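You operate a simulated robot arm through the tools that you are given. There is no shell and no other tool.

The job below is to be done with a simulated robot arm. You get a single attempt, and the scene is never put back.

Task
Top up the oil cup to its mark from the jug and shut its lid.
Fine: motor stays off, jug back, no more than 10 ml spilt. Set down upright: oil jug.

It is judged by the outcome, as a careful person would: the job done as asked, and still so three seconds after it is handed in. It fails if anything else is knocked over, pushed out of place, dropped, spilled or broken. A push-on lid holds only when it is set on centred and level and pressed home; a screw cap is set on level and turned clockwise until tight.

Robot
A 6-joint arm with a four-finger gripper, fixed in place. Base frame: the origin is on the floor under the middle of its stand, x ahead of it, y to its left, z up. Lengths are in mm, angles in degrees, forces in N, time in s.
It reaches about 1041 mm from its shoulder. Its first joint turns from -166.0 to 166.0 degrees. Payload 3.67 kg.
Tool frame: the origin (TCP) lies between the finger pads and is the grasp point; the fingertips stand 28 mm ahead of it; z points along the fingers, y is the line along which they close. The gripper opens to 112 mm; its body begins 73 mm behind the TCP.
Orientation is told as [roll, pitch, yaw] about the base's x, y, z axes, in that order, counted from this pose: with the fingers straight down and closing along the base's y, the tool's x points along the base's -x, its y along +y and its z along -z.

Tools
- The arm moves only by the tool drive_tool. Its argument "increments" is a list of rows, each an object of numbers (a shift or turn left out is 0, a gripper value left out holds the last): "x", "y", "z": the shift along the tool's x, y, z in mm; "ax", "ay", "az": the turn, a rotation vector about the tool's x, y, z in degrees; "gripper": the finger opening in mm, from 0 to 112. In form: [{"x": .., "y": .., "z": .., "ax": .., "ay": .., "az": .., "gripper": ..}, ...]. A call has 1 to 20 rows; each row shifts and turns the commanded pose from where the row before left it, along the tool's axes as they then stand. A row lasts 0.2 s, in which the tool goes at most 50 mm and 8.6 degrees; a call with a longer step from one row to the next is refused whole, and so is a gripper value outside its range. Where a pose cannot be reached the arm comes as near as it can. A force on the tool above 40 N (or 10 N above the force at the start of the call, whichever is more), or a blocked arm, ends the call early, and 0.2 s more pass. Each finger travels about 102.5 mm/s and halts on what it meets, pressing with about 24 N; the grip force reading is that of the motor and also rises with nothing between the fingers. The clock runs only during rows and for 0.2 s after the last one: add rows that do not move to give the fingers time. It gives the time, the measured TCP pose, the force on the tool (base axes), the opening and the grip force at its end, in the units of the frame above (readings bear some noise), with the torque about the TCP (base axes, N m) and any sound that the robot's microphone picked up.
- Cameras (640 x 400 px; columns grow to the right, rows downward): "scene" is fixed at [50.2, 650.3, 1702.6]; the picture's right is [-0.51, -0.86, 0.00], its down [-0.56, 0.33, -0.76] and it looks along [0.66, -0.38, -0.65] (base axes); focal length 302 px, centre (320, 200). "wrist" rides on the gripper at [60, -18, -104] in the tool frame; the picture's right is [0.29, 0.96, 0.00], its down [-0.80, 0.24, -0.55] and it looks along [-0.53, 0.16, 0.83] (tool axes); focal length 234 px, centre (320, 200). There is no depth. A picture from a camera that has moved, and an enlarged one, comes with that camera's place and axes in the base frame and with its lens.
- capture(camera): a new picture of that camera. No time passes.
- zoom(camera, box): a new picture of the part [left, top, right, bottom] of that camera's present view, enlarged. No time passes.
- sign_off(): hands the job in; it is judged then, once.

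Nothing tells you positions but the pictures and the camera data. Unless the task says otherwise, let go and move clear before handing in.

The tools are called after "Call:" as a command line: name --argument value ..., lists and objects as JSON in quotes. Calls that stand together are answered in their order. drive_tool: Moves the arm, as the interface text tells. Its arguments: {"type":"object","properties":{"increments":{"type":"array","items":{"type":"object","properties":{"x":{"type":"number"},"y":{"type":"number"},"z":{"type":"number"},"ax":{"type":"number"},"ay":{"type":"number"},"az":{"type":"number"},"gripper":{"type":"number"}}}}},"required":["increments"]} The other tools are called the same way: capture (camera) takes a picture; zoom (camera, box) takes an enlarged picture of a part of a camera's view; sign_off () hands the job in.

At the start:

```text
clock: 0.0
tcp_pos: [463.7, 185.9, 1406.8]
orientation: [0.0, 0.0, 0.1]
wrist_force: [0.0, -0.7, 0.0]
ft_torque: [0.01, -0.02, 0.0]
opening: 112.0
finger_force: 0.1
```

scene: 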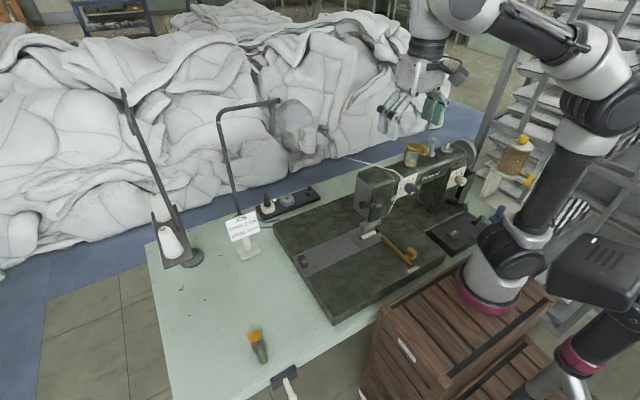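
wrist: 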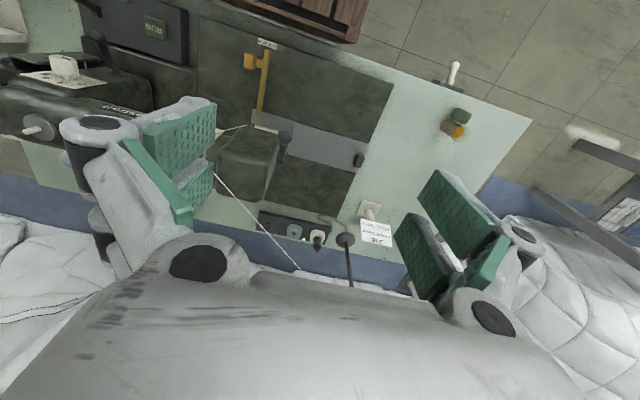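

I see a sewing machine on a table, with a small jug-like object at the table's near edge and something that looks like an oil cup on top of the machine. I'll zoom in on each before moving.

Call:
zoom --camera "scene" --box '[220, 310, 300, 380]'

Call:
zoom --camera "scene" --box '[350, 130, 480, 210]'

Call:
zoom --camera "scene" --box '[470, 120, 560, 220]'

Call:
zoom --camera "scene" --box '[220, 180, 340, 270]'

Call:
zoom --camera "wrist" --box '[420, 50, 520, 150]'

```text
5.71 times, centred on (260, 345) of scene
camera zoom: at [50.2, 650.3, 1702.6], right [-0.51, -0.86, 0.0], down [-0.56, 0.33, -0.76], along [0.66, -0.38, -0.65], focal length 1728 px, centre (663, -629)
```

zoom: 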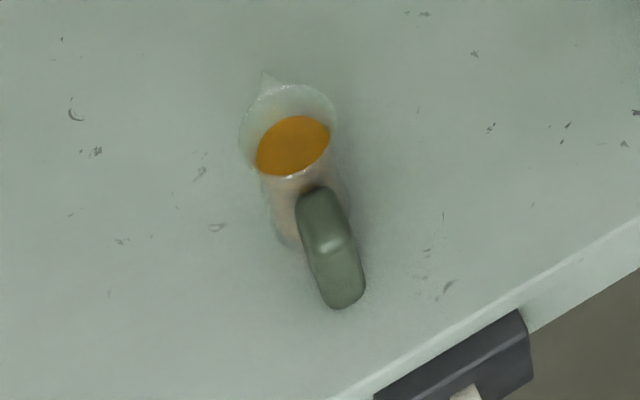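

```text
4.92 times, centred on (415, 170) of scene
camera zoom: at [50.2, 650.3, 1702.6], right [-0.51, -0.86, 0.0], down [-0.56, 0.33, -0.76], along [0.66, -0.38, -0.65], focal length 1489 px, centre (-148, 348)
```

zoom: 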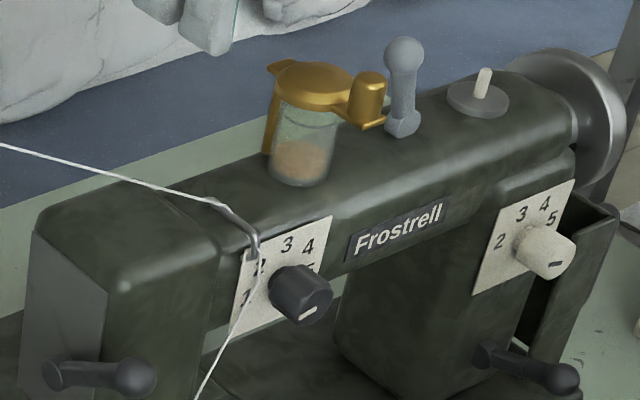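

```text
4.00 times, centred on (515, 170) of scene
camera zoom: at [50.2, 650.3, 1702.6], right [-0.51, -0.86, 0.0], down [-0.56, 0.33, -0.76], along [0.66, -0.38, -0.65], focal length 1210 px, centre (-460, 320)
```

zoom: 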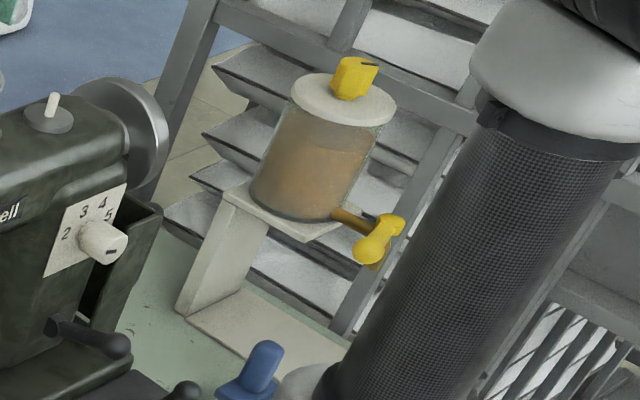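

```text
4.44 times, centred on (280, 225) of scene
camera zoom: at [50.2, 650.3, 1702.6], right [-0.51, -0.86, 0.0], down [-0.56, 0.33, -0.76], along [0.66, -0.38, -0.65], focal length 1344 px, centre (498, 89)
```

zoom: 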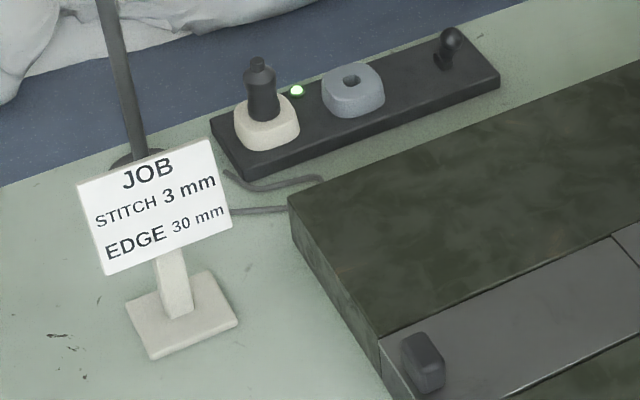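

```text
4.00 times, centred on (470, 100) of wrist
camera zoom: at [403.7, 169.2, 1510.1], right [-0.29, 0.96, 0.0], down [0.8, 0.24, 0.55], along [0.53, 0.16, -0.83], focal length 937 px, centre (-280, 600)
```

zoom: 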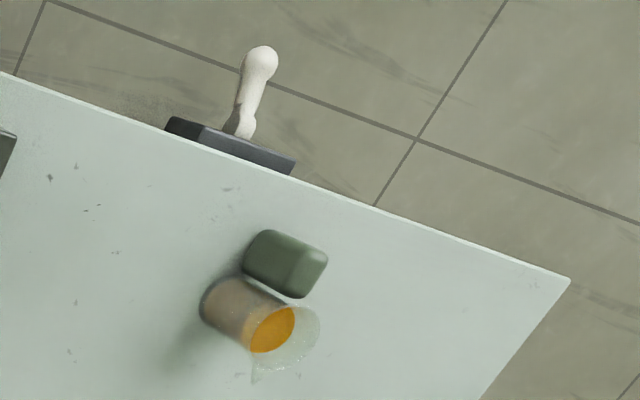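

I have rough positions: the jug rim is near (486, 610, 870) and the oil cup near (720, -140, 1130). I'll look at the robot's own layout and the rest of the table before moving closer.

Call:
zoom --camera "scene" --box '[400, 180, 640, 400]'

Call:
zoom --camera "scene" --box '[380, 0, 640, 160]'

Call:
zoom --camera "scene" --box '[395, 135, 445, 175]'

```text
1.82 times, centred on (520, 290) of scene
camera zoom: at [50.2, 650.3, 1702.6], right [-0.51, -0.86, 0.0], down [-0.56, 0.33, -0.76], along [0.66, -0.38, -0.65], focal length 550 px, centre (-44, 36)
```

zoom: 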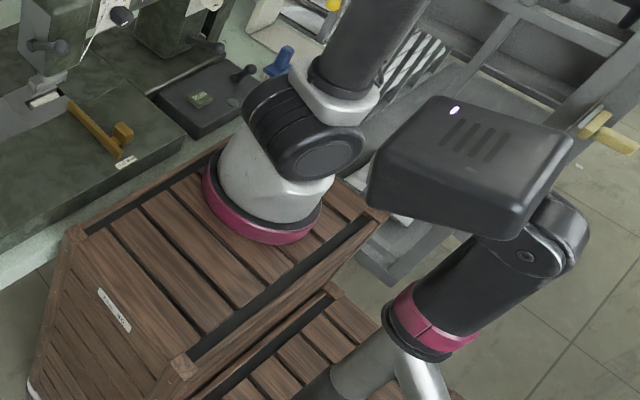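

```text
2.46 times, centred on (510, 80) of scene
camera zoom: at [50.2, 650.3, 1702.6], right [-0.51, -0.86, 0.0], down [-0.56, 0.33, -0.76], along [0.66, -0.38, -0.65], focal length 744 px, centre (-148, 495)
```

zoom: 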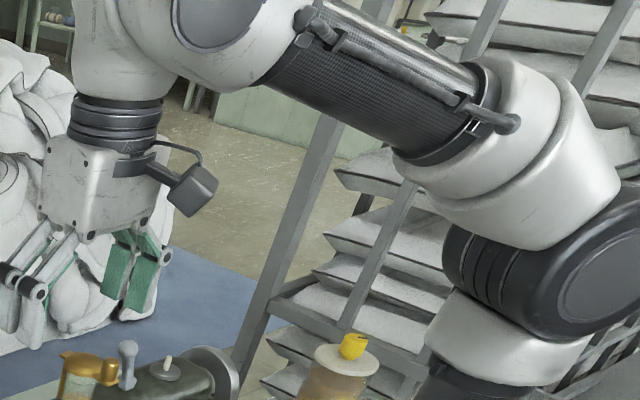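

```text
10.00 times, centred on (420, 155) of scene
camera zoom: at [50.2, 650.3, 1702.6], right [-0.51, -0.86, 0.0], down [-0.56, 0.33, -0.76], along [0.66, -0.38, -0.65], focal length 3024 px, centre (-680, 650)
```

zoom: 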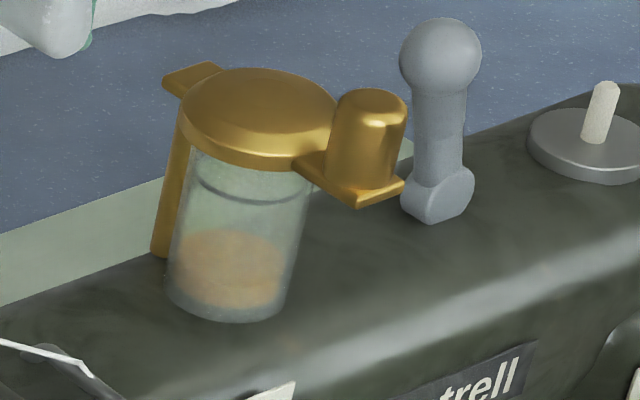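

The cup has a brass lid with a knob, a post at the back left and a mark ring on the glass. I'll bring the wrist camera over the machine, staying high, for a closer look at how the lid is mounted.

Call:
drive_tool --increments '[{"x": -25, "y": -35}, {"x": -25, "y": -40}, {"x": -25, "y": -40}, {"x": -25, "y": -40}, {"x": -25, "y": -40}, {"x": -25, "y": -40}, {"x": -25, "y": -40}, {"x": -25, "y": -40}, {}]'

Call:
capture --camera "wrist"

Call:
capture --camera "scene"

```text
clock: 2.0
tcp_pos: [663.9, -128.8, 1406.3]
orientation: [0.0, 0.0, 0.1]
wrist_force: [0.2, -0.4, 0.4]
ft_torque: [-0.01, -0.04, 0.04]
opening: 111.9
finger_force: 0.2
```

```text
taken
camera wrist: at [604.5, -146.7, 1509.5], right [-0.29, 0.96, 0.0], down [0.8, 0.24, 0.55], along [0.53, 0.16, -0.83], focal length 234 px, centre (320, 200)
```

wrist: 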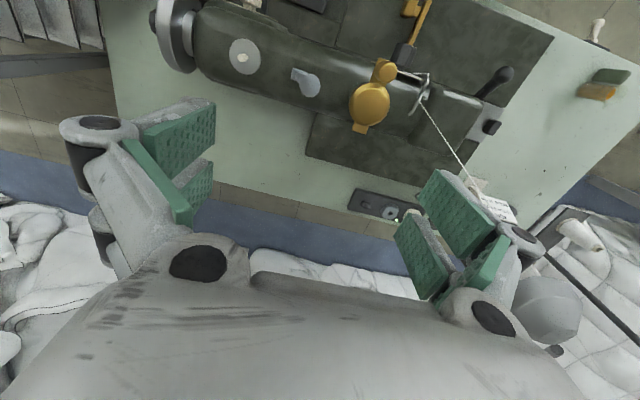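

```text
taken
```

scene: 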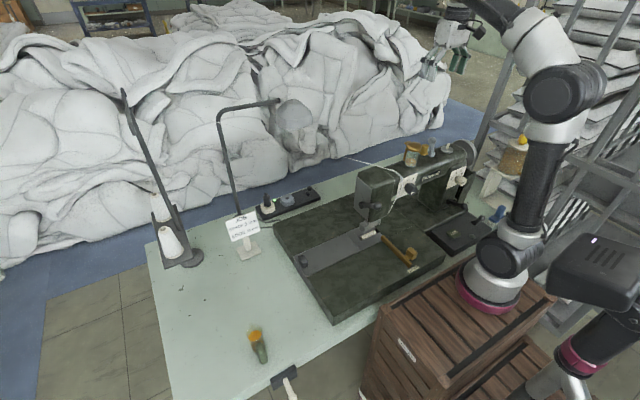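

The cup now shows at pixel (370, 103) in the wrist view, with a round lid, a knob tab on one side and a hinge tab on the other. I'll zoom in for detail.

Call:
zoom --camera "wrist" --box '[325, 50, 445, 150]'

Call:
zoom --camera "wrist" --box '[180, 0, 560, 240]'

Call:
zoom --camera "wrist" --box '[560, 10, 640, 120]'

Call:
zoom --camera "scene" --box '[395, 130, 445, 170]'

```text
4.00 times, centred on (385, 100) of wrist
camera zoom: at [604.5, -146.7, 1509.5], right [-0.29, 0.96, 0.0], down [0.8, 0.24, 0.55], along [0.53, 0.16, -0.83], focal length 937 px, centre (60, 600)
```

zoom: 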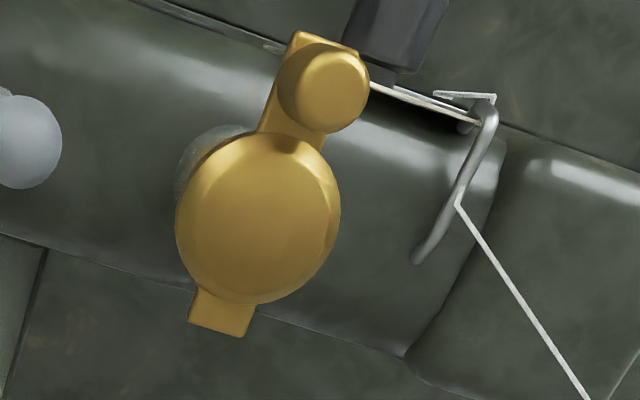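

```text
1.67 times, centred on (370, 120) of wrist
camera zoom: at [604.5, -146.7, 1509.5], right [-0.29, 0.96, 0.0], down [0.8, 0.24, 0.55], along [0.53, 0.16, -0.83], focal length 390 px, centre (237, 333)
```

zoom: 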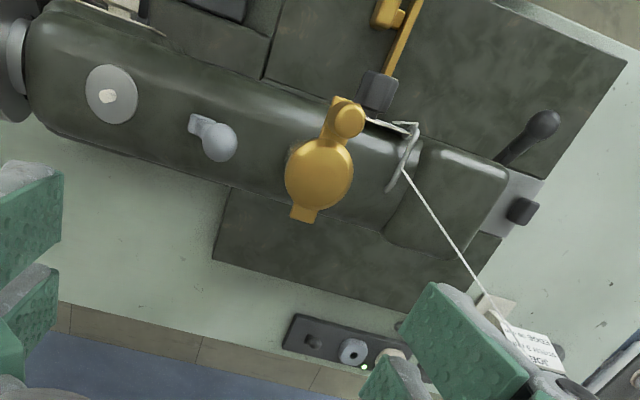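

```text
3.64 times, centred on (600, 65) of wrist
camera zoom: at [604.5, -146.7, 1509.5], right [-0.29, 0.96, 0.0], down [0.8, 0.24, 0.55], along [0.53, 0.16, -0.83], focal length 852 px, centre (-698, 691)
```

zoom: 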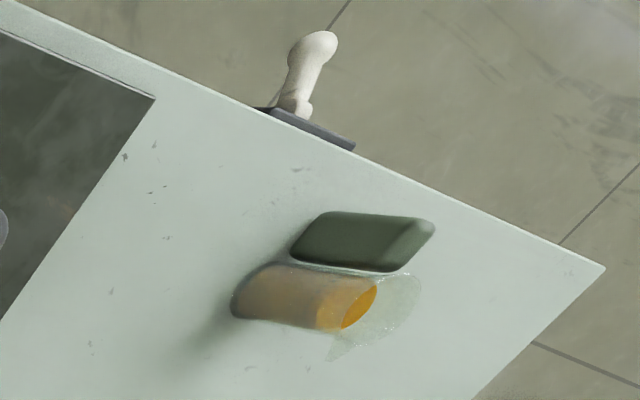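

```text
10.00 times, centred on (420, 150) of scene
camera zoom: at [50.2, 650.3, 1702.6], right [-0.51, -0.86, 0.0], down [-0.56, 0.33, -0.76], along [0.66, -0.38, -0.65], focal length 3024 px, centre (-680, 700)
```

zoom: 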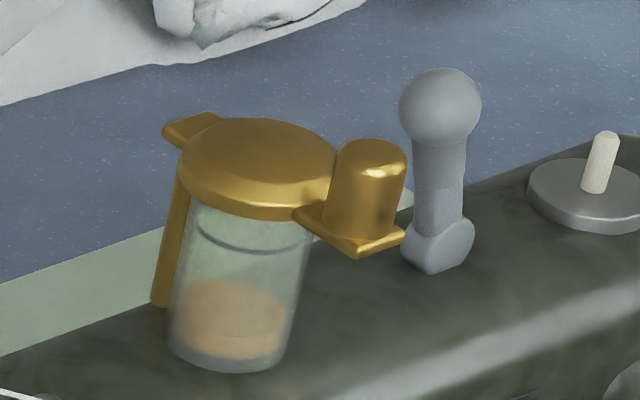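

From triangulation, the cup is at about (651, -62) with its lid top near z 1175. The knob is on the robot's side (-x) and the hinge post on the far side (+x). Next I'll back off and tilt the hand forward to see the lid and hinge from the side.

Call:
drive_tool --increments '[{"x": 36, "y": 15, "z": 26}, {"x": 36, "y": 15, "z": 26}, {"x": 36, "y": 15, "z": 27}, {"x": 36, "y": 15, "z": 27}, {"ay": -8}, {"ay": -8}, {"ay": -8}, {"ay": -8}, {"ay": -8}, {}]'

Call:
capture --camera "wrist"

```text
clock: 4.2
tcp_pos: [519.6, -68.5, 1300.4]
orientation: [0.2, -40.1, 0.0]
wrist_force: [0.8, 0.0, -1.1]
ft_torque: [0.05, -0.04, -0.01]
opening: 112.2
finger_force: 0.1
```

```text
taken
camera wrist: at [407.2, -86.1, 1340.8], right [-0.22, 0.96, -0.18], down [0.25, 0.24, 0.94], along [0.94, 0.16, -0.29], focal length 234 px, centre (320, 200)
```

wrist: 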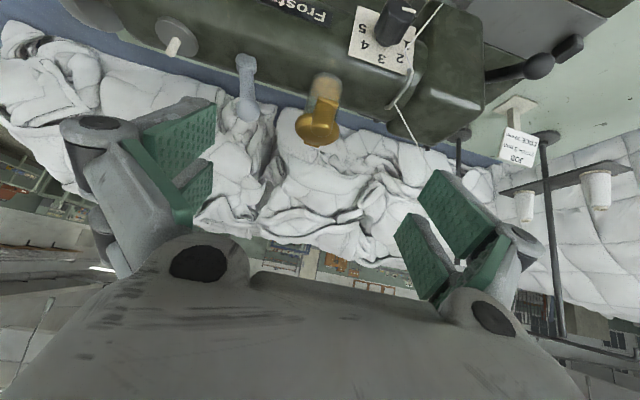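

Call:
zoom --camera "wrist" --box '[270, 50, 380, 160]'

```text
3.64 times, centred on (325, 105) of wrist
camera zoom: at [407.2, -86.1, 1340.8], right [-0.22, 0.96, -0.18], down [0.25, 0.24, 0.94], along [0.94, 0.16, -0.29], focal length 852 px, centre (302, 546)
```

zoom: 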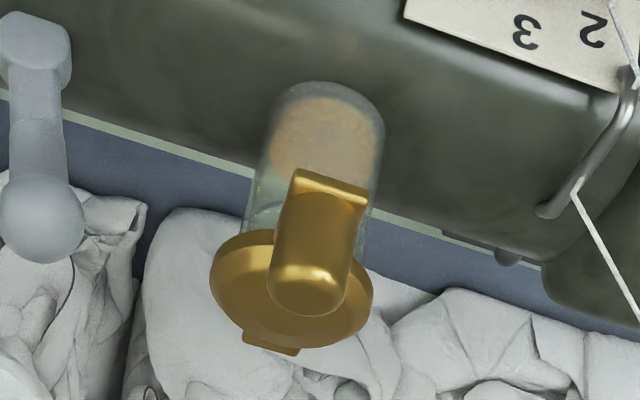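

The zoom renders real detail, so I'll zoom tighter on the hinge and the knob from both cameras.

Call:
zoom --camera "scene" --box '[402, 138, 438, 164]'

Call:
zoom --camera "wrist" --box '[295, 90, 350, 155]'

Call:
zoom --camera "scene" --box '[402, 138, 418, 148]'

Call:
zoom --camera "scene" --box '[245, 322, 275, 368]'

```text
15.38 times, centred on (420, 151) of scene
camera zoom: at [50.2, 650.3, 1702.6], right [-0.51, -0.86, 0.0], down [-0.56, 0.33, -0.76], along [0.66, -0.38, -0.65], focal length 4653 px, centre (-1218, 954)
```

zoom: 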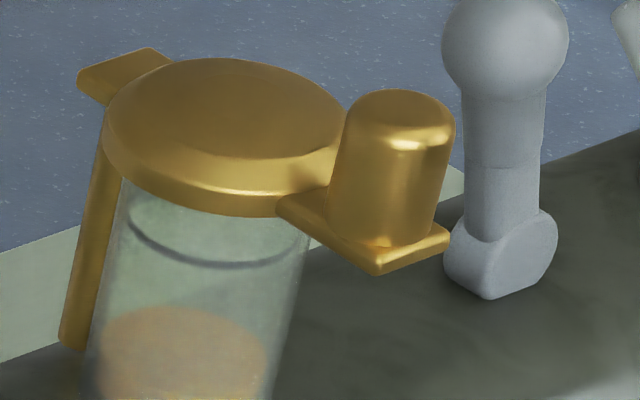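

```text
6.15 times, centred on (322, 122) of wrist
camera zoom: at [407.2, -86.1, 1340.8], right [-0.22, 0.96, -0.18], down [0.25, 0.24, 0.94], along [0.94, 0.16, -0.29], focal length 1441 px, centre (305, 677)
```

zoom: 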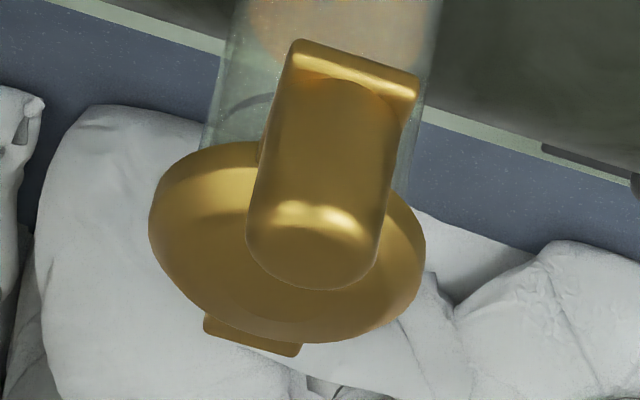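

```text
16.00 times, centred on (410, 143) of scene
camera zoom: at [50.2, 650.3, 1702.6], right [-0.51, -0.86, 0.0], down [-0.56, 0.33, -0.76], along [0.66, -0.38, -0.65], focal length 4839 px, centre (-1120, 1112)
```

zoom: 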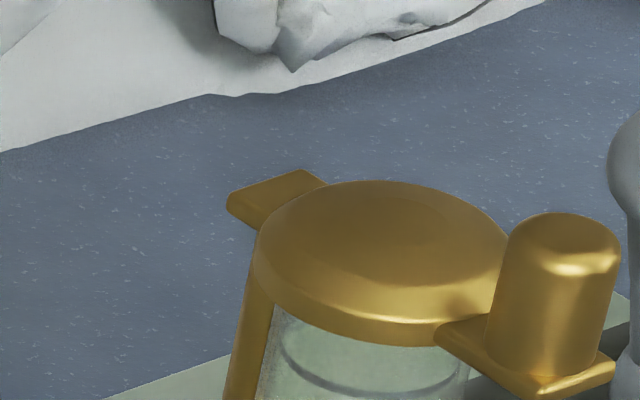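

```text
8.70 times, centred on (260, 345) of scene
camera zoom: at [50.2, 650.3, 1702.6], right [-0.51, -0.86, 0.0], down [-0.56, 0.33, -0.76], along [0.66, -0.38, -0.65], focal length 2630 px, centre (842, -1061)
```

zoom: 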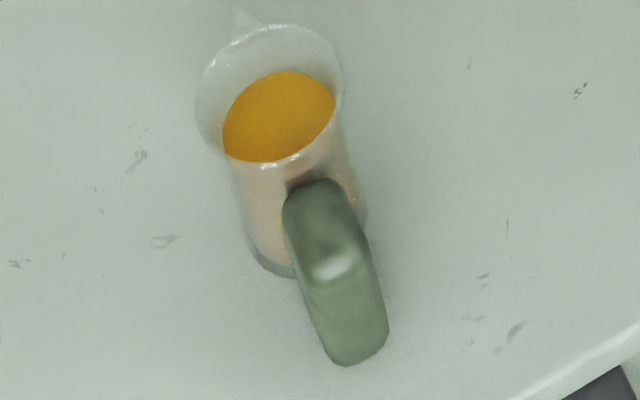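

The lid sits on a rear post with a pinch knob on a tab at the front. The jug's handle faces the robot and its spout faces away. I'll carry the wrist camera over to look at the jug closely.

Call:
drive_tool --increments '[{"x": 6.4, "y": 45, "z": -5.4}, {"x": 6.4, "y": 45, "z": -5.4}, {"x": 6.4, "y": 45, "z": -5.4}, {"x": 6.4, "y": 45, "z": -5.4}, {"x": 6.4, "y": 45, "z": -5.4}, {"x": 6.4, "y": 45, "z": -5.4}, {"x": 6.4, "y": 45, "z": -5.4}, {"x": 6.4, "y": 45, "z": -5.4}, {"x": 6.4, "y": 45, "z": -5.4}, {"x": 6.4, "y": 45, "z": -5.4}, {"x": 6.4, "y": 45, "z": -5.4}, {"x": 6.4, "y": 45, "z": -5.4}, {"ay": 8}, {"ay": 8}, {}]'

Call:
capture --camera "wrist"

```text
clock: 7.4
tcp_pos: [418.7, 471.7, 1300.7]
orientation: [0.1, -24.0, 0.1]
wrist_force: [0.1, -0.7, 0.6]
ft_torque: [0.01, -0.01, 0.04]
opening: 112.0
finger_force: 0.0
```

```text
taken
camera wrist: at [321.4, 453.4, 1370.9], right [-0.26, 0.96, -0.12], down [0.5, 0.24, 0.83], along [0.82, 0.16, -0.55], focal length 234 px, centre (320, 200)
```

wrist: 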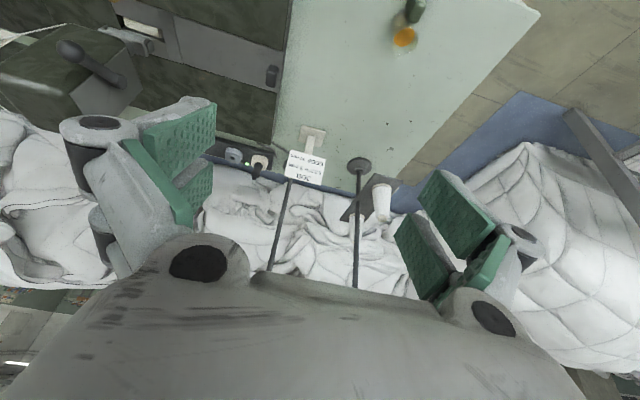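

Call:
drive_tool --increments '[{"x": 20.3, "z": 45.7}, {"x": 20.3, "z": 45.7}, {"x": 20.3, "z": 45.7}, {"x": 20.3, "z": 45.7}, {}]'

Call:
capture --camera "wrist"

Call:
zoom --camera "wrist" --box '[340, 0, 480, 90]'

```text
clock: 8.6
tcp_pos: [418.7, 470.4, 1103.2]
orientation: [0.1, -24.0, 0.0]
wrist_force: [0.2, -0.3, 0.5]
ft_torque: [0.0, -0.01, 0.03]
opening: 112.0
finger_force: 0.1
```

```text
taken
camera wrist: at [321.6, 453.8, 1172.7], right [-0.26, 0.96, -0.12], down [0.5, 0.24, 0.83], along [0.82, 0.16, -0.54], focal length 234 px, centre (320, 200)
```

wrist: 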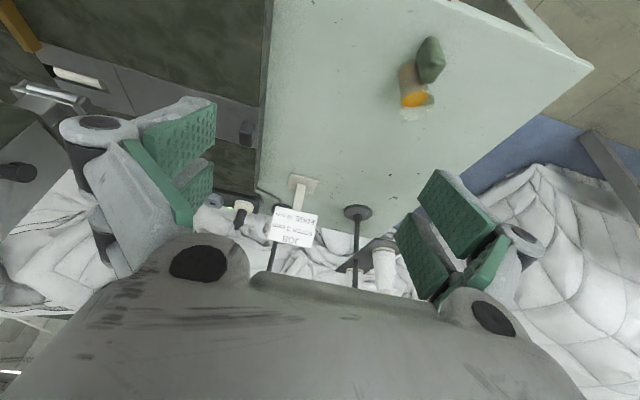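

```text
4.44 times, centred on (410, 45) of wrist
camera zoom: at [321.6, 453.8, 1172.7], right [-0.26, 0.96, -0.12], down [0.5, 0.24, 0.83], along [0.82, 0.16, -0.54], focal length 1041 px, centre (-80, 889)
```

zoom: 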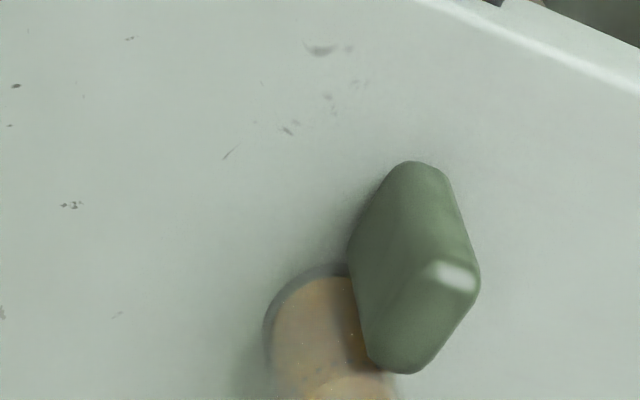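

Call:
zoom --camera "wrist" --box '[370, 20, 470, 130]'

Call:
capture --camera "scene"

```text
3.64 times, centred on (420, 75) of wrist
camera zoom: at [321.6, 453.8, 1172.7], right [-0.26, 0.96, -0.12], down [0.5, 0.24, 0.83], along [0.82, 0.16, -0.54], focal length 852 px, centre (-44, 654)
```

zoom: 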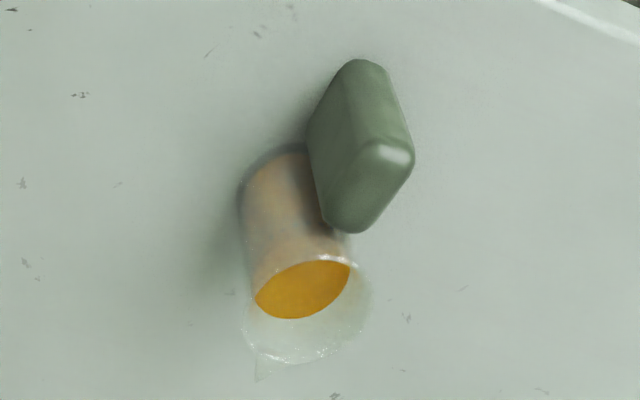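

```text
taken
```

scene: 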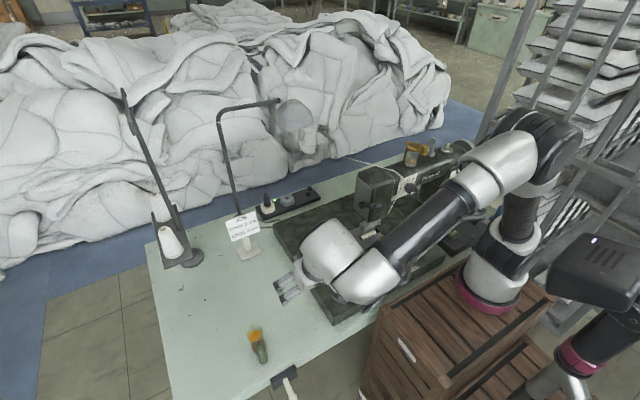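

The jug's rim is at about (491, 606, 867), the spout tip points +x at (525, 605, 868), and the table is near z 763. The handle is a block about 18 mm thick spanning x 440–466 and z 778–848. Next I need the finger geometry.

Call:
zoom --camera "wrist" --box '[380, 150, 540, 350]'

Call:
zoom --camera "wrist" --box '[60, 80, 240, 280]'

Call:
zoom --camera "scene" --box '[260, 200, 400, 320]'

```text
2.00 times, centred on (460, 250) of wrist
camera zoom: at [321.6, 453.8, 1172.7], right [-0.26, 0.96, -0.12], down [0.5, 0.24, 0.83], along [0.82, 0.16, -0.54], focal length 468 px, centre (40, 100)
```

zoom: 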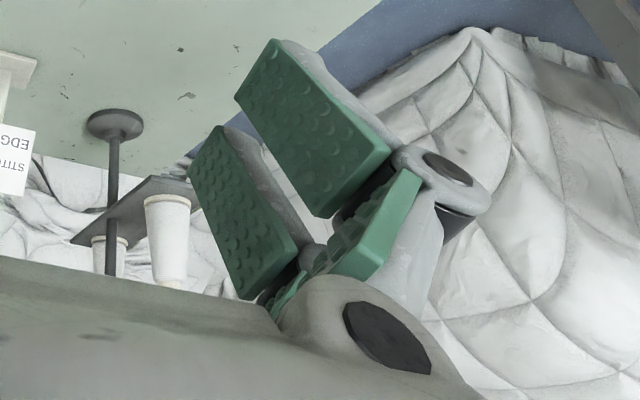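

```text
2.00 times, centred on (150, 180) of wrist
camera zoom: at [321.6, 453.8, 1172.7], right [-0.26, 0.96, -0.12], down [0.5, 0.24, 0.83], along [0.82, 0.16, -0.54], focal length 468 px, centre (660, 240)
```

zoom: 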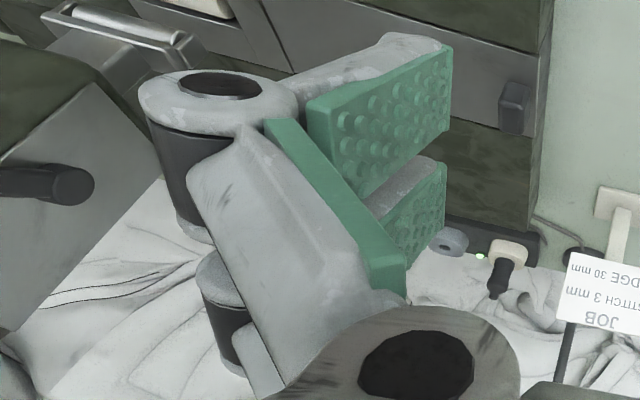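

```text
3.33 times, centred on (330, 260) of scene
camera zoom: at [50.2, 650.3, 1702.6], right [-0.51, -0.86, 0.0], down [-0.56, 0.33, -0.76], along [0.66, -0.38, -0.65], focal length 1008 px, centre (287, 0)
```

zoom: 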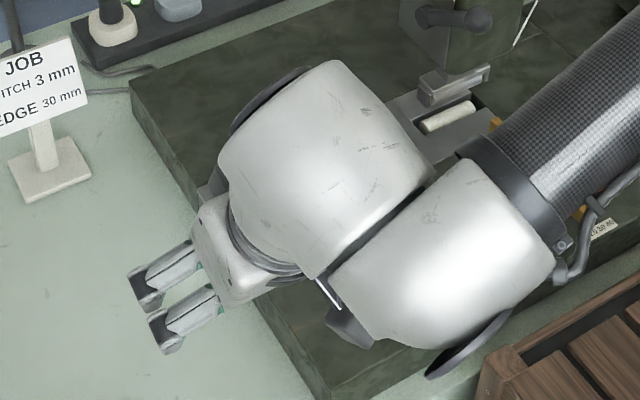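

The fingers are two pad pairs, each about 20 mm wide, spanning ±26 mm in tool x. That suits a forward-tilted grip on the jug handle. First I'll work out the lid hinge by swinging the wrist camera to the +y side and looking along -y at the cup, keeping clear of the thread.

Call:
drive_tool --increments '[{"x": -17.1, "z": -38.4}, {"x": -17.1, "z": -38.4}, {"x": -17.1, "z": -38.4}, {"x": -17.1, "z": -38.4}, {"x": -17.1, "z": -38.4}, {"ay": 8}, {"ay": 8}, {"ay": 8}, {"az": 8.2}, {"az": 8.2}, {"az": 8.2}, {"az": 8.2}, {"az": 8.2}, {"az": 8.2}, {"az": 8.2}, {"az": 8.2}, {"az": 8.2}, {"az": 8.2}, {"az": 8}, {}]'

Call:
drive_tool --increments '[{"x": -33.3, "y": 25.9}, {"x": -33.3, "y": 25.9}, {"x": -33.3, "y": 25.9}, {"x": -33.3, "y": 25.9}, {"x": -33.3, "y": 25.9}, {"x": -33.3, "y": 25.9}, {"x": -33.3, "y": 25.9}, {"ay": -8}, {"ay": -8}, {"ay": -8}, {"ay": -8}, {}]'

Call:
capture --camera "wrist"

Call:
capture --camera "scene"

```text
clock: 12.8
tcp_pos: [417.5, 470.7, 1310.5]
orientation: [-0.1, 0.0, -90.0]
wrist_force: [0.3, 0.1, 0.4]
ft_torque: [-0.02, 0.0, -0.01]
opening: 111.9
finger_force: 0.2
```

```text
clock: 15.4
tcp_pos: [600.6, 228.5, 1289.7]
orientation: [0.1, -32.0, -90.1]
wrist_force: [0.1, -0.3, 0.3]
ft_torque: [0.0, 0.0, 0.01]
opening: 111.8
finger_force: 0.0
out of reach, approached as far as the arm can: row 11
```

```text
taken
camera wrist: at [581.9, 335.2, 1346.2], right [0.96, 0.25, -0.15], down [0.24, -0.38, 0.89], along [0.16, -0.89, -0.43], focal length 234 px, centre (320, 200)
```

wrist: 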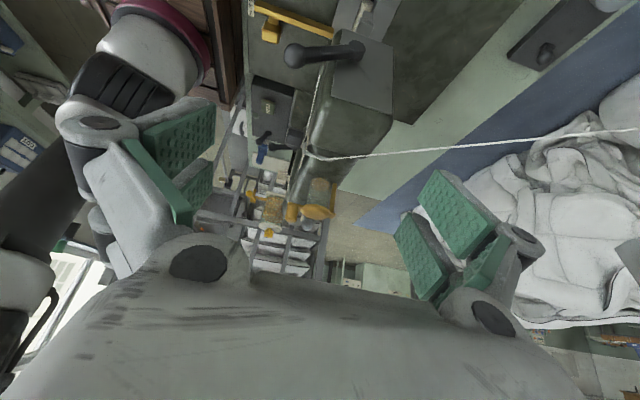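

```text
taken
```

scene: 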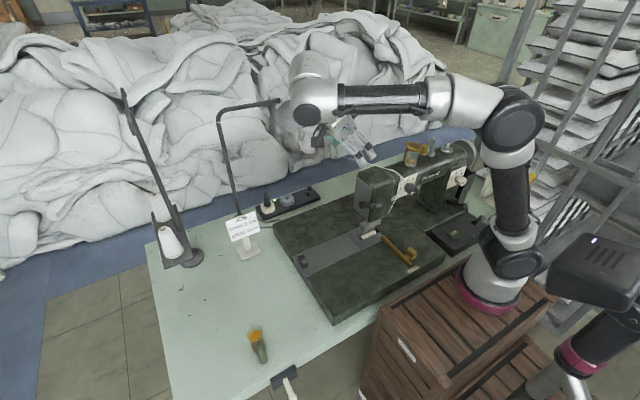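

Call:
zoom --camera "wrist" --box '[270, 165, 360, 225]'

Call:
zoom --camera "wrist" --box '[295, 175, 345, 225]'

```text
6.67 times, centred on (315, 195) of wrist
camera zoom: at [581.9, 335.2, 1346.2], right [0.96, 0.25, -0.15], down [0.24, -0.38, 0.89], along [0.16, -0.89, -0.43], focal length 1561 px, centre (353, 233)
```

zoom: 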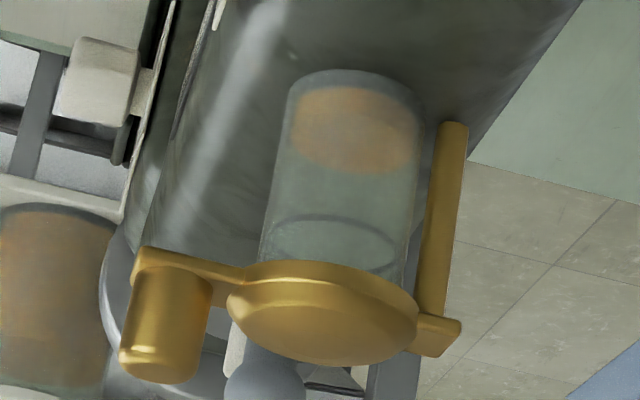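

```text
8.00 times, centred on (320, 200) of wrist
camera zoom: at [581.9, 335.2, 1346.2], right [0.96, 0.25, -0.15], down [0.24, -0.38, 0.89], along [0.16, -0.89, -0.43], focal length 1873 px, centre (320, 200)
```

zoom: 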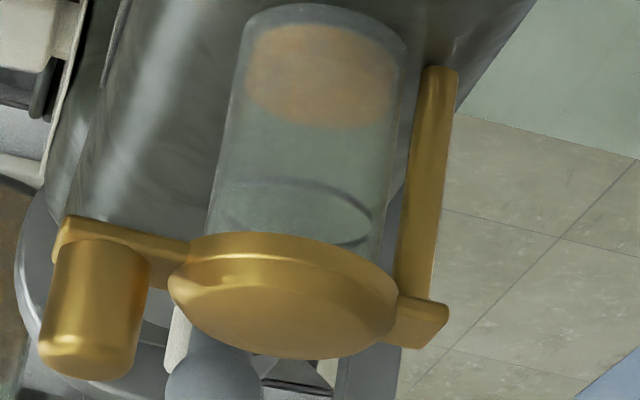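

The lid is closed flat. Measured positions:
- **Hinge post:** x ≈ 681, z ≈ 1178
- **Cup centre:** (648, -64)
- **Knob:** about 21 mm across, at (607, -65), z 1183–1212

I'll turn back to yaw 0 and set up to pinch the knob from the front at about a 50° tilt.

Call:
drive_tool --increments '[{"ay": 8}, {"ay": 8}, {"ay": 8}, {"ay": 8}, {"az": -8.2}, {"az": -8.2}, {"az": -8.2}, {"az": -8.2}, {"az": -8.2}, {"az": -8.2}, {"az": -8.2}, {"az": -8.2}, {"az": -8.2}, {"az": -8.2}, {"az": -8}, {}]'

```text
clock: 18.8
tcp_pos: [599.6, 229.4, 1290.7]
orientation: [0.0, 0.0, 0.1]
wrist_force: [0.4, 1.3, 0.1]
ft_torque: [0.05, -0.01, 0.02]
opening: 112.0
finger_force: 0.0
```

Call:
drive_tool --increments '[{"x": 7.8, "y": -42, "z": -1.3}, {"x": 7.8, "y": -42, "z": -1.3}, {"x": 7.8, "y": -42, "z": -1.3}, {"x": 7.8, "y": -42, "z": -1.3}, {"x": 7.8, "y": -42, "z": -1.3}, {"x": 7.8, "y": -42, "z": -1.3}, {"x": 7.8, "y": -42, "z": -1.5}, {"ay": -8.4, "gripper": 60}, {"ay": -8.4}, {"ay": -8.4}, {"ay": -8.4}, {"ay": -8.4}, {"ay": -8}, {}]'

Call:
capture --camera "wrist"

Call:
capture --camera "scene"

```text
clock: 21.8
tcp_pos: [545.1, -64.8, 1301.1]
orientation: [0.1, -50.1, -0.1]
wrist_force: [-0.1, -0.3, -0.8]
ft_torque: [0.0, 0.02, -0.03]
opening: 59.9
finger_force: 0.2
```

```text
taken
camera wrist: at [427.8, -83.3, 1320.0], right [-0.19, 0.96, -0.22], down [0.09, 0.24, 0.97], along [0.98, 0.16, -0.13], focal length 234 px, centre (320, 200)
```

wrist: 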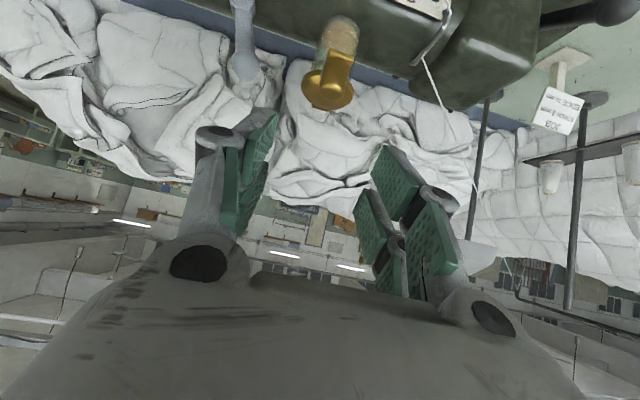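

```text
taken
```

scene: 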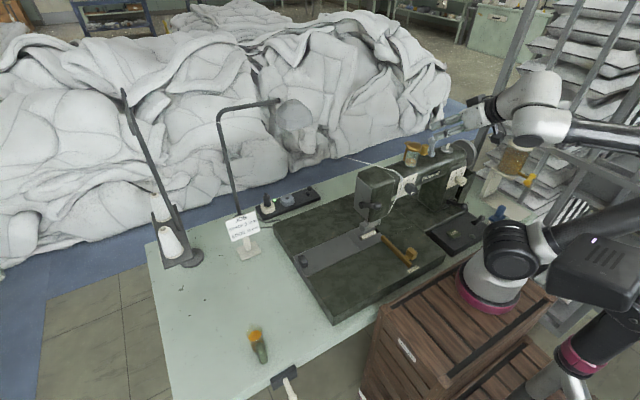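

Call:
zoom --camera "wrist" --box '[290, 10, 380, 120]'

Call:
zoom --camera "scene" --box '[395, 95, 495, 175]'

```text
3.64 times, centred on (335, 65) of wrist
camera zoom: at [427.8, -83.3, 1320.0], right [-0.19, 0.96, -0.22], down [0.09, 0.24, 0.97], along [0.98, 0.16, -0.13], focal length 852 px, centre (266, 691)
```

zoom: 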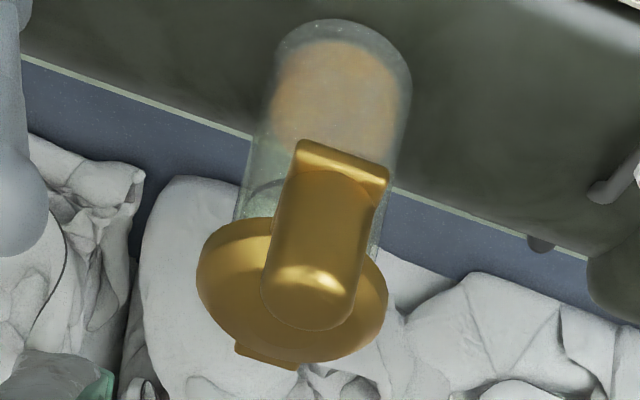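

```text
5.00 times, centred on (445, 135) of scene
camera zoom: at [50.2, 650.3, 1702.6], right [-0.51, -0.86, 0.0], down [-0.56, 0.33, -0.76], along [0.66, -0.38, -0.65], focal length 1512 px, centre (-305, 525)
```

zoom: 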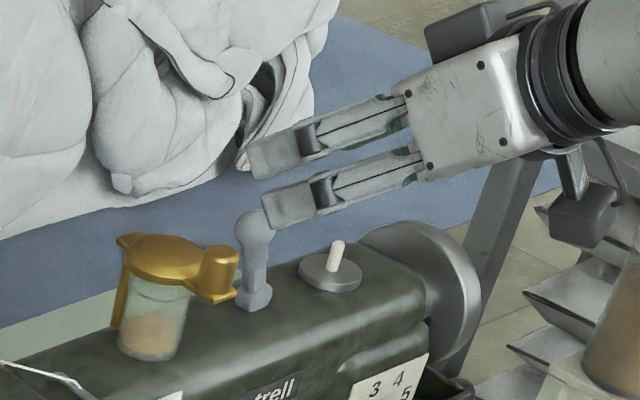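

The knob sits at (607, -64.5) on a slightly wider tab at z 1180, with its top at about 1210. I'll move in so the pads flank the knob just above the tab, stay open at 40 mm, and check centring before I pinch.

Call:
drive_tool --increments '[{"x": 23.2, "z": 23.7, "gripper": 40}, {"z": 20}, {"z": 20}, {"z": 15}, {}]'

Call:
zoom --camera "wrist" --box '[220, 50, 440, 250]'

Call:
zoom --camera "scene" --box '[395, 115, 475, 175]'

```text
clock: 23.0
tcp_pos: [590.5, -65.3, 1230.3]
orientation: [0.0, -50.0, 0.0]
wrist_force: [0.4, -0.8, 0.3]
ft_torque: [0.05, -0.02, -0.02]
opening: 40.2
finger_force: 0.1
```

```text
2.00 times, centred on (330, 150) of wrist
camera zoom: at [472.6, -83.3, 1250.3], right [-0.19, 0.96, -0.22], down [0.09, 0.24, 0.97], along [0.98, 0.16, -0.13], focal length 468 px, centre (300, 300)
```

zoom: 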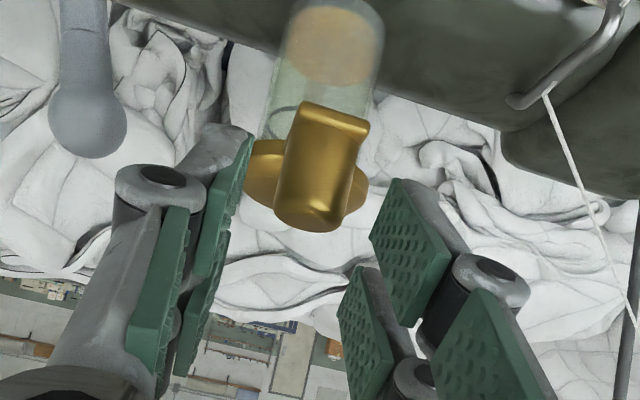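

```text
6.67 times, centred on (435, 145) of scene
camera zoom: at [50.2, 650.3, 1702.6], right [-0.51, -0.86, 0.0], down [-0.56, 0.33, -0.76], along [0.66, -0.38, -0.65], focal length 2016 px, centre (-447, 567)
```

zoom: 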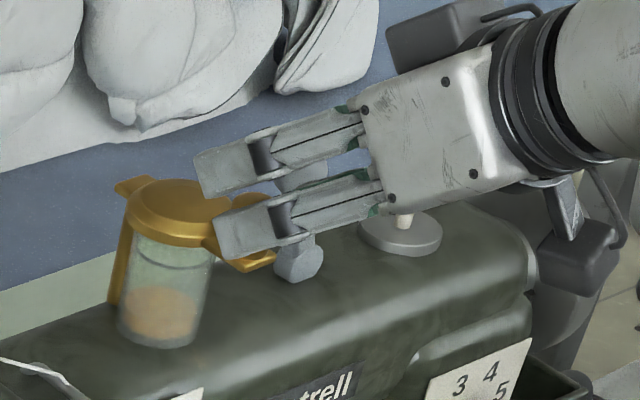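

Call:
drive_tool --increments '[{"y": 0.8, "z": 13, "gripper": 40}, {"gripper": 28}, {"gripper": 26}, {}]'

Call:
zoom --camera "wrist" --box '[250, 80, 410, 220]'

Call:
zoom --camera "scene" --box '[400, 125, 450, 165]'

```text
clock: 24.0
tcp_pos: [601.2, -64.5, 1222.9]
orientation: [0.0, -50.1, 0.0]
wrist_force: [0.1, 0.3, -0.2]
ft_torque: [-0.01, 0.0, -0.01]
opening: 26.1
finger_force: 0.0
```

```text
2.86 times, centred on (330, 150) of wrist
camera zoom: at [483.3, -82.2, 1242.0], right [-0.19, 0.96, -0.22], down [0.09, 0.24, 0.97], along [0.98, 0.16, -0.13], focal length 669 px, centre (291, 343)
```

zoom: 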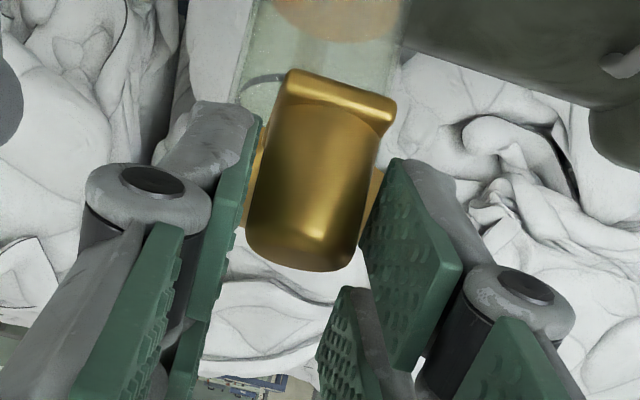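

```text
10.00 times, centred on (425, 145) of scene
camera zoom: at [50.2, 650.3, 1702.6], right [-0.51, -0.86, 0.0], down [-0.56, 0.33, -0.76], along [0.66, -0.38, -0.65], focal length 3024 px, centre (-730, 750)
```

zoom: 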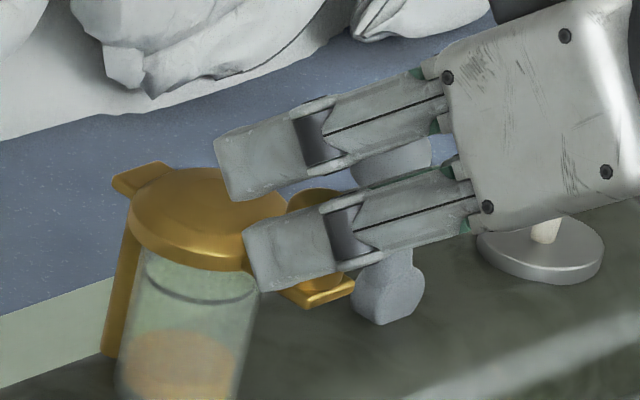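

The knob is centred between the pads. I'll close on it and check the contact forces.

Call:
drive_tool --increments '[{"gripper": 18}, {"gripper": 14}, {}]'

Call:
zoom --camera "wrist" --box '[250, 80, 410, 220]'

```text
clock: 24.8
tcp_pos: [602.2, -64.1, 1222.0]
orientation: [0.0, -50.1, 0.0]
wrist_force: [0.6, 0.8, -1.1]
ft_torque: [0.02, -0.06, 0.07]
opening: 21.4
finger_force: 45.2
```

```text
2.86 times, centred on (330, 150) of wrist
camera zoom: at [483.3, -82.2, 1242.0], right [-0.19, 0.96, -0.22], down [0.09, 0.24, 0.97], along [0.98, 0.16, -0.13], focal length 669 px, centre (291, 343)
```

zoom: 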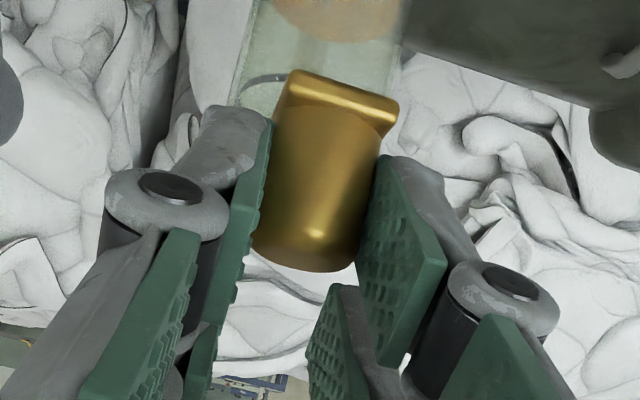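

I have the knob gripped at 21.4 mm. Now a gentle 2° test rotation about the supposed hinge line, to see whether the lid flips up freely.

Call:
drive_tool --increments '[{"x": -1.55, "z": -0.3, "ay": 1}, {"x": -1.55, "z": -0.3, "ay": 1}, {}]'

Call:
zoom --camera "scene" --box '[400, 125, 450, 165]'

```text
clock: 25.6
tcp_pos: [601.7, -64.4, 1222.7]
orientation: [0.0, -47.6, 0.0]
wrist_force: [-4.9, 3.4, -31.5]
ft_torque: [0.12, 0.22, 0.08]
opening: 21.2
finger_force: 45.0
```

```text
10.00 times, centred on (425, 145) of scene
camera zoom: at [50.2, 650.3, 1702.6], right [-0.51, -0.86, 0.0], down [-0.56, 0.33, -0.76], along [0.66, -0.38, -0.65], focal length 3024 px, centre (-730, 750)
```

zoom: 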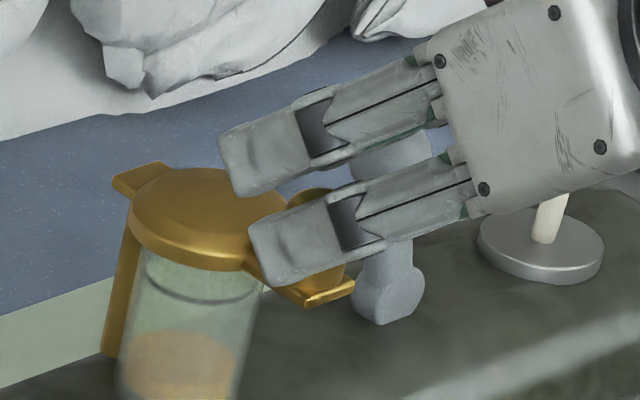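

Lifting met about 31 N of resistance with no movement, so the lid doesn't simply flip up. I'll undo that and try a small sideways swing about the post's vertical axis.

Call:
drive_tool --increments '[{"x": 1.55, "z": 0.3, "ay": -1}, {"x": 1.55, "z": 0.3, "ay": -1}, {}]'

```text
clock: 26.4
tcp_pos: [599.3, -63.9, 1223.4]
orientation: [0.1, -50.2, 0.0]
wrist_force: [2.8, -2.3, -6.0]
ft_torque: [-0.08, 0.15, -0.16]
opening: 21.3
finger_force: 45.2
```

Call:
drive_tool --increments '[{"y": 1.4, "ax": 0.77, "az": 0.64}, {"y": 1.4, "ax": 0.77, "az": 0.64}, {}]'

Call:
zoom --camera "scene" --box '[400, 125, 450, 165]'

```text
clock: 27.2
tcp_pos: [601.0, -61.7, 1223.3]
orientation: [0.1, -50.2, -1.9]
wrist_force: [-3.3, 1.9, 12.2]
ft_torque: [0.04, 0.06, 0.15]
opening: 21.1
finger_force: 45.3
```

```text
10.00 times, centred on (425, 145) of scene
camera zoom: at [50.2, 650.3, 1702.6], right [-0.51, -0.86, 0.0], down [-0.56, 0.33, -0.76], along [0.66, -0.38, -0.65], focal length 3024 px, centre (-730, 750)
```

zoom: 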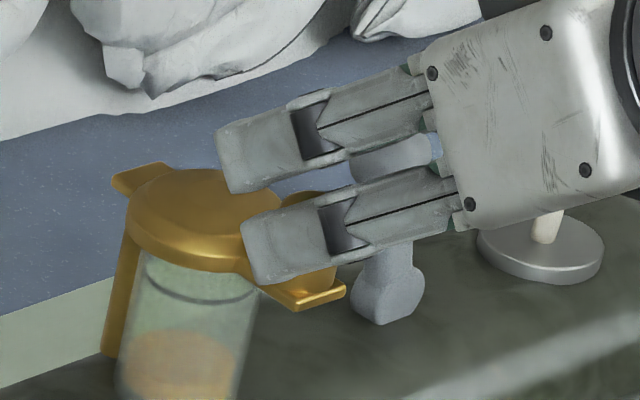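

The knob moved sideways with under 2 N, so the lid swivels about the vertical post at (681, -64). I'll swing it toward +y, away from the grey lever, turning the tool partway with it and checking force and picture as I go.

Call:
drive_tool --increments '[{"x": -0.54, "z": -0.45}, {"x": -0.36, "y": 8.76, "z": 0.43, "ax": 3.06, "az": 2.57}, {"x": -0.67, "y": 9.37, "z": 0.79, "ax": 3.06, "az": 2.57}, {"x": -0.96, "y": 9.28, "z": 1.15, "ax": 3.06, "az": 2.57}, {"x": -1.27, "y": 9.21, "z": 1.51, "ax": 3.06, "az": 2.57}, {}]'

Call:
zoom --camera "scene" --box '[390, 120, 450, 168]'

```text
clock: 28.6
tcp_pos: [610.5, -24.4, 1223.7]
orientation: [0.1, -50.0, -17.8]
wrist_force: [4.8, 2.5, -0.2]
ft_torque: [-0.25, -0.45, 0.35]
opening: 21.0
finger_force: 44.8
```

```text
8.33 times, centred on (420, 144) of scene
camera zoom: at [50.2, 650.3, 1702.6], right [-0.51, -0.86, 0.0], down [-0.56, 0.33, -0.76], along [0.66, -0.38, -0.65], focal length 2520 px, centre (-513, 667)
```

zoom: 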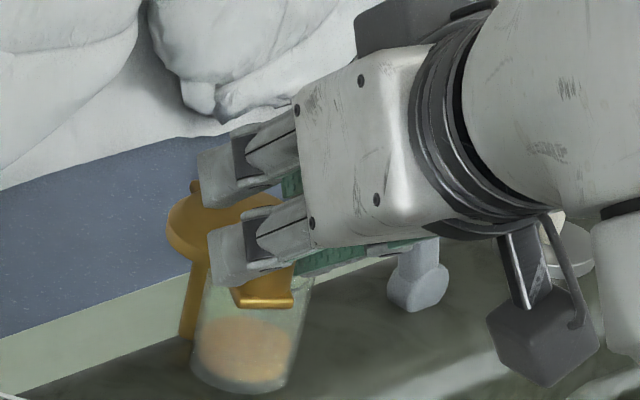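

The lid is swinging freely with low forces, so I'll carry on along the arc.

Call:
drive_tool --increments '[{"x": -1.56, "y": 9.09, "z": 1.86, "ax": 3.06, "az": 2.57}, {"x": -1.86, "y": 8.95, "z": 2.21, "ax": 3.06, "az": 2.57}, {"x": -2.13, "y": 8.8, "z": 2.54, "ax": 3.06, "az": 2.57}, {"x": -2.41, "y": 8.61, "z": 2.88, "ax": 3.06, "az": 2.57}, {"x": -2.69, "y": 8.4, "z": 3.21, "ax": 3.06, "az": 2.57}, {}]'

Call:
zoom --camera "scene" --box '[380, 120, 450, 175]'

```text
clock: 30.0
tcp_pos: [644.1, 7.1, 1222.6]
orientation: [0.1, -50.0, -38.0]
wrist_force: [1.0, -5.5, -5.1]
ft_torque: [-0.28, -0.4, -0.11]
opening: 21.0
finger_force: 45.1
```

```text
7.27 times, centred on (415, 148) of scene
camera zoom: at [50.2, 650.3, 1702.6], right [-0.51, -0.86, 0.0], down [-0.56, 0.33, -0.76], along [0.66, -0.38, -0.65], focal length 2199 px, centre (-371, 582)
```

zoom: 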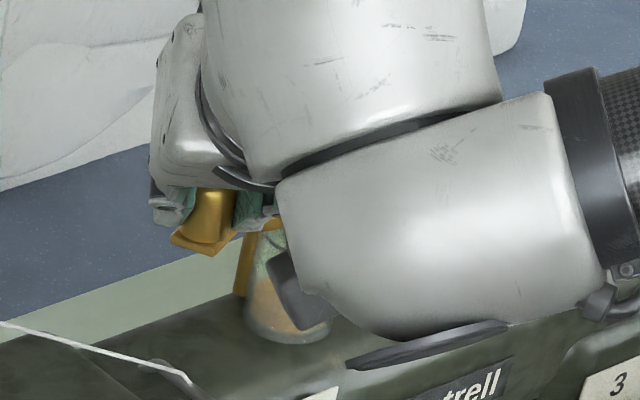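

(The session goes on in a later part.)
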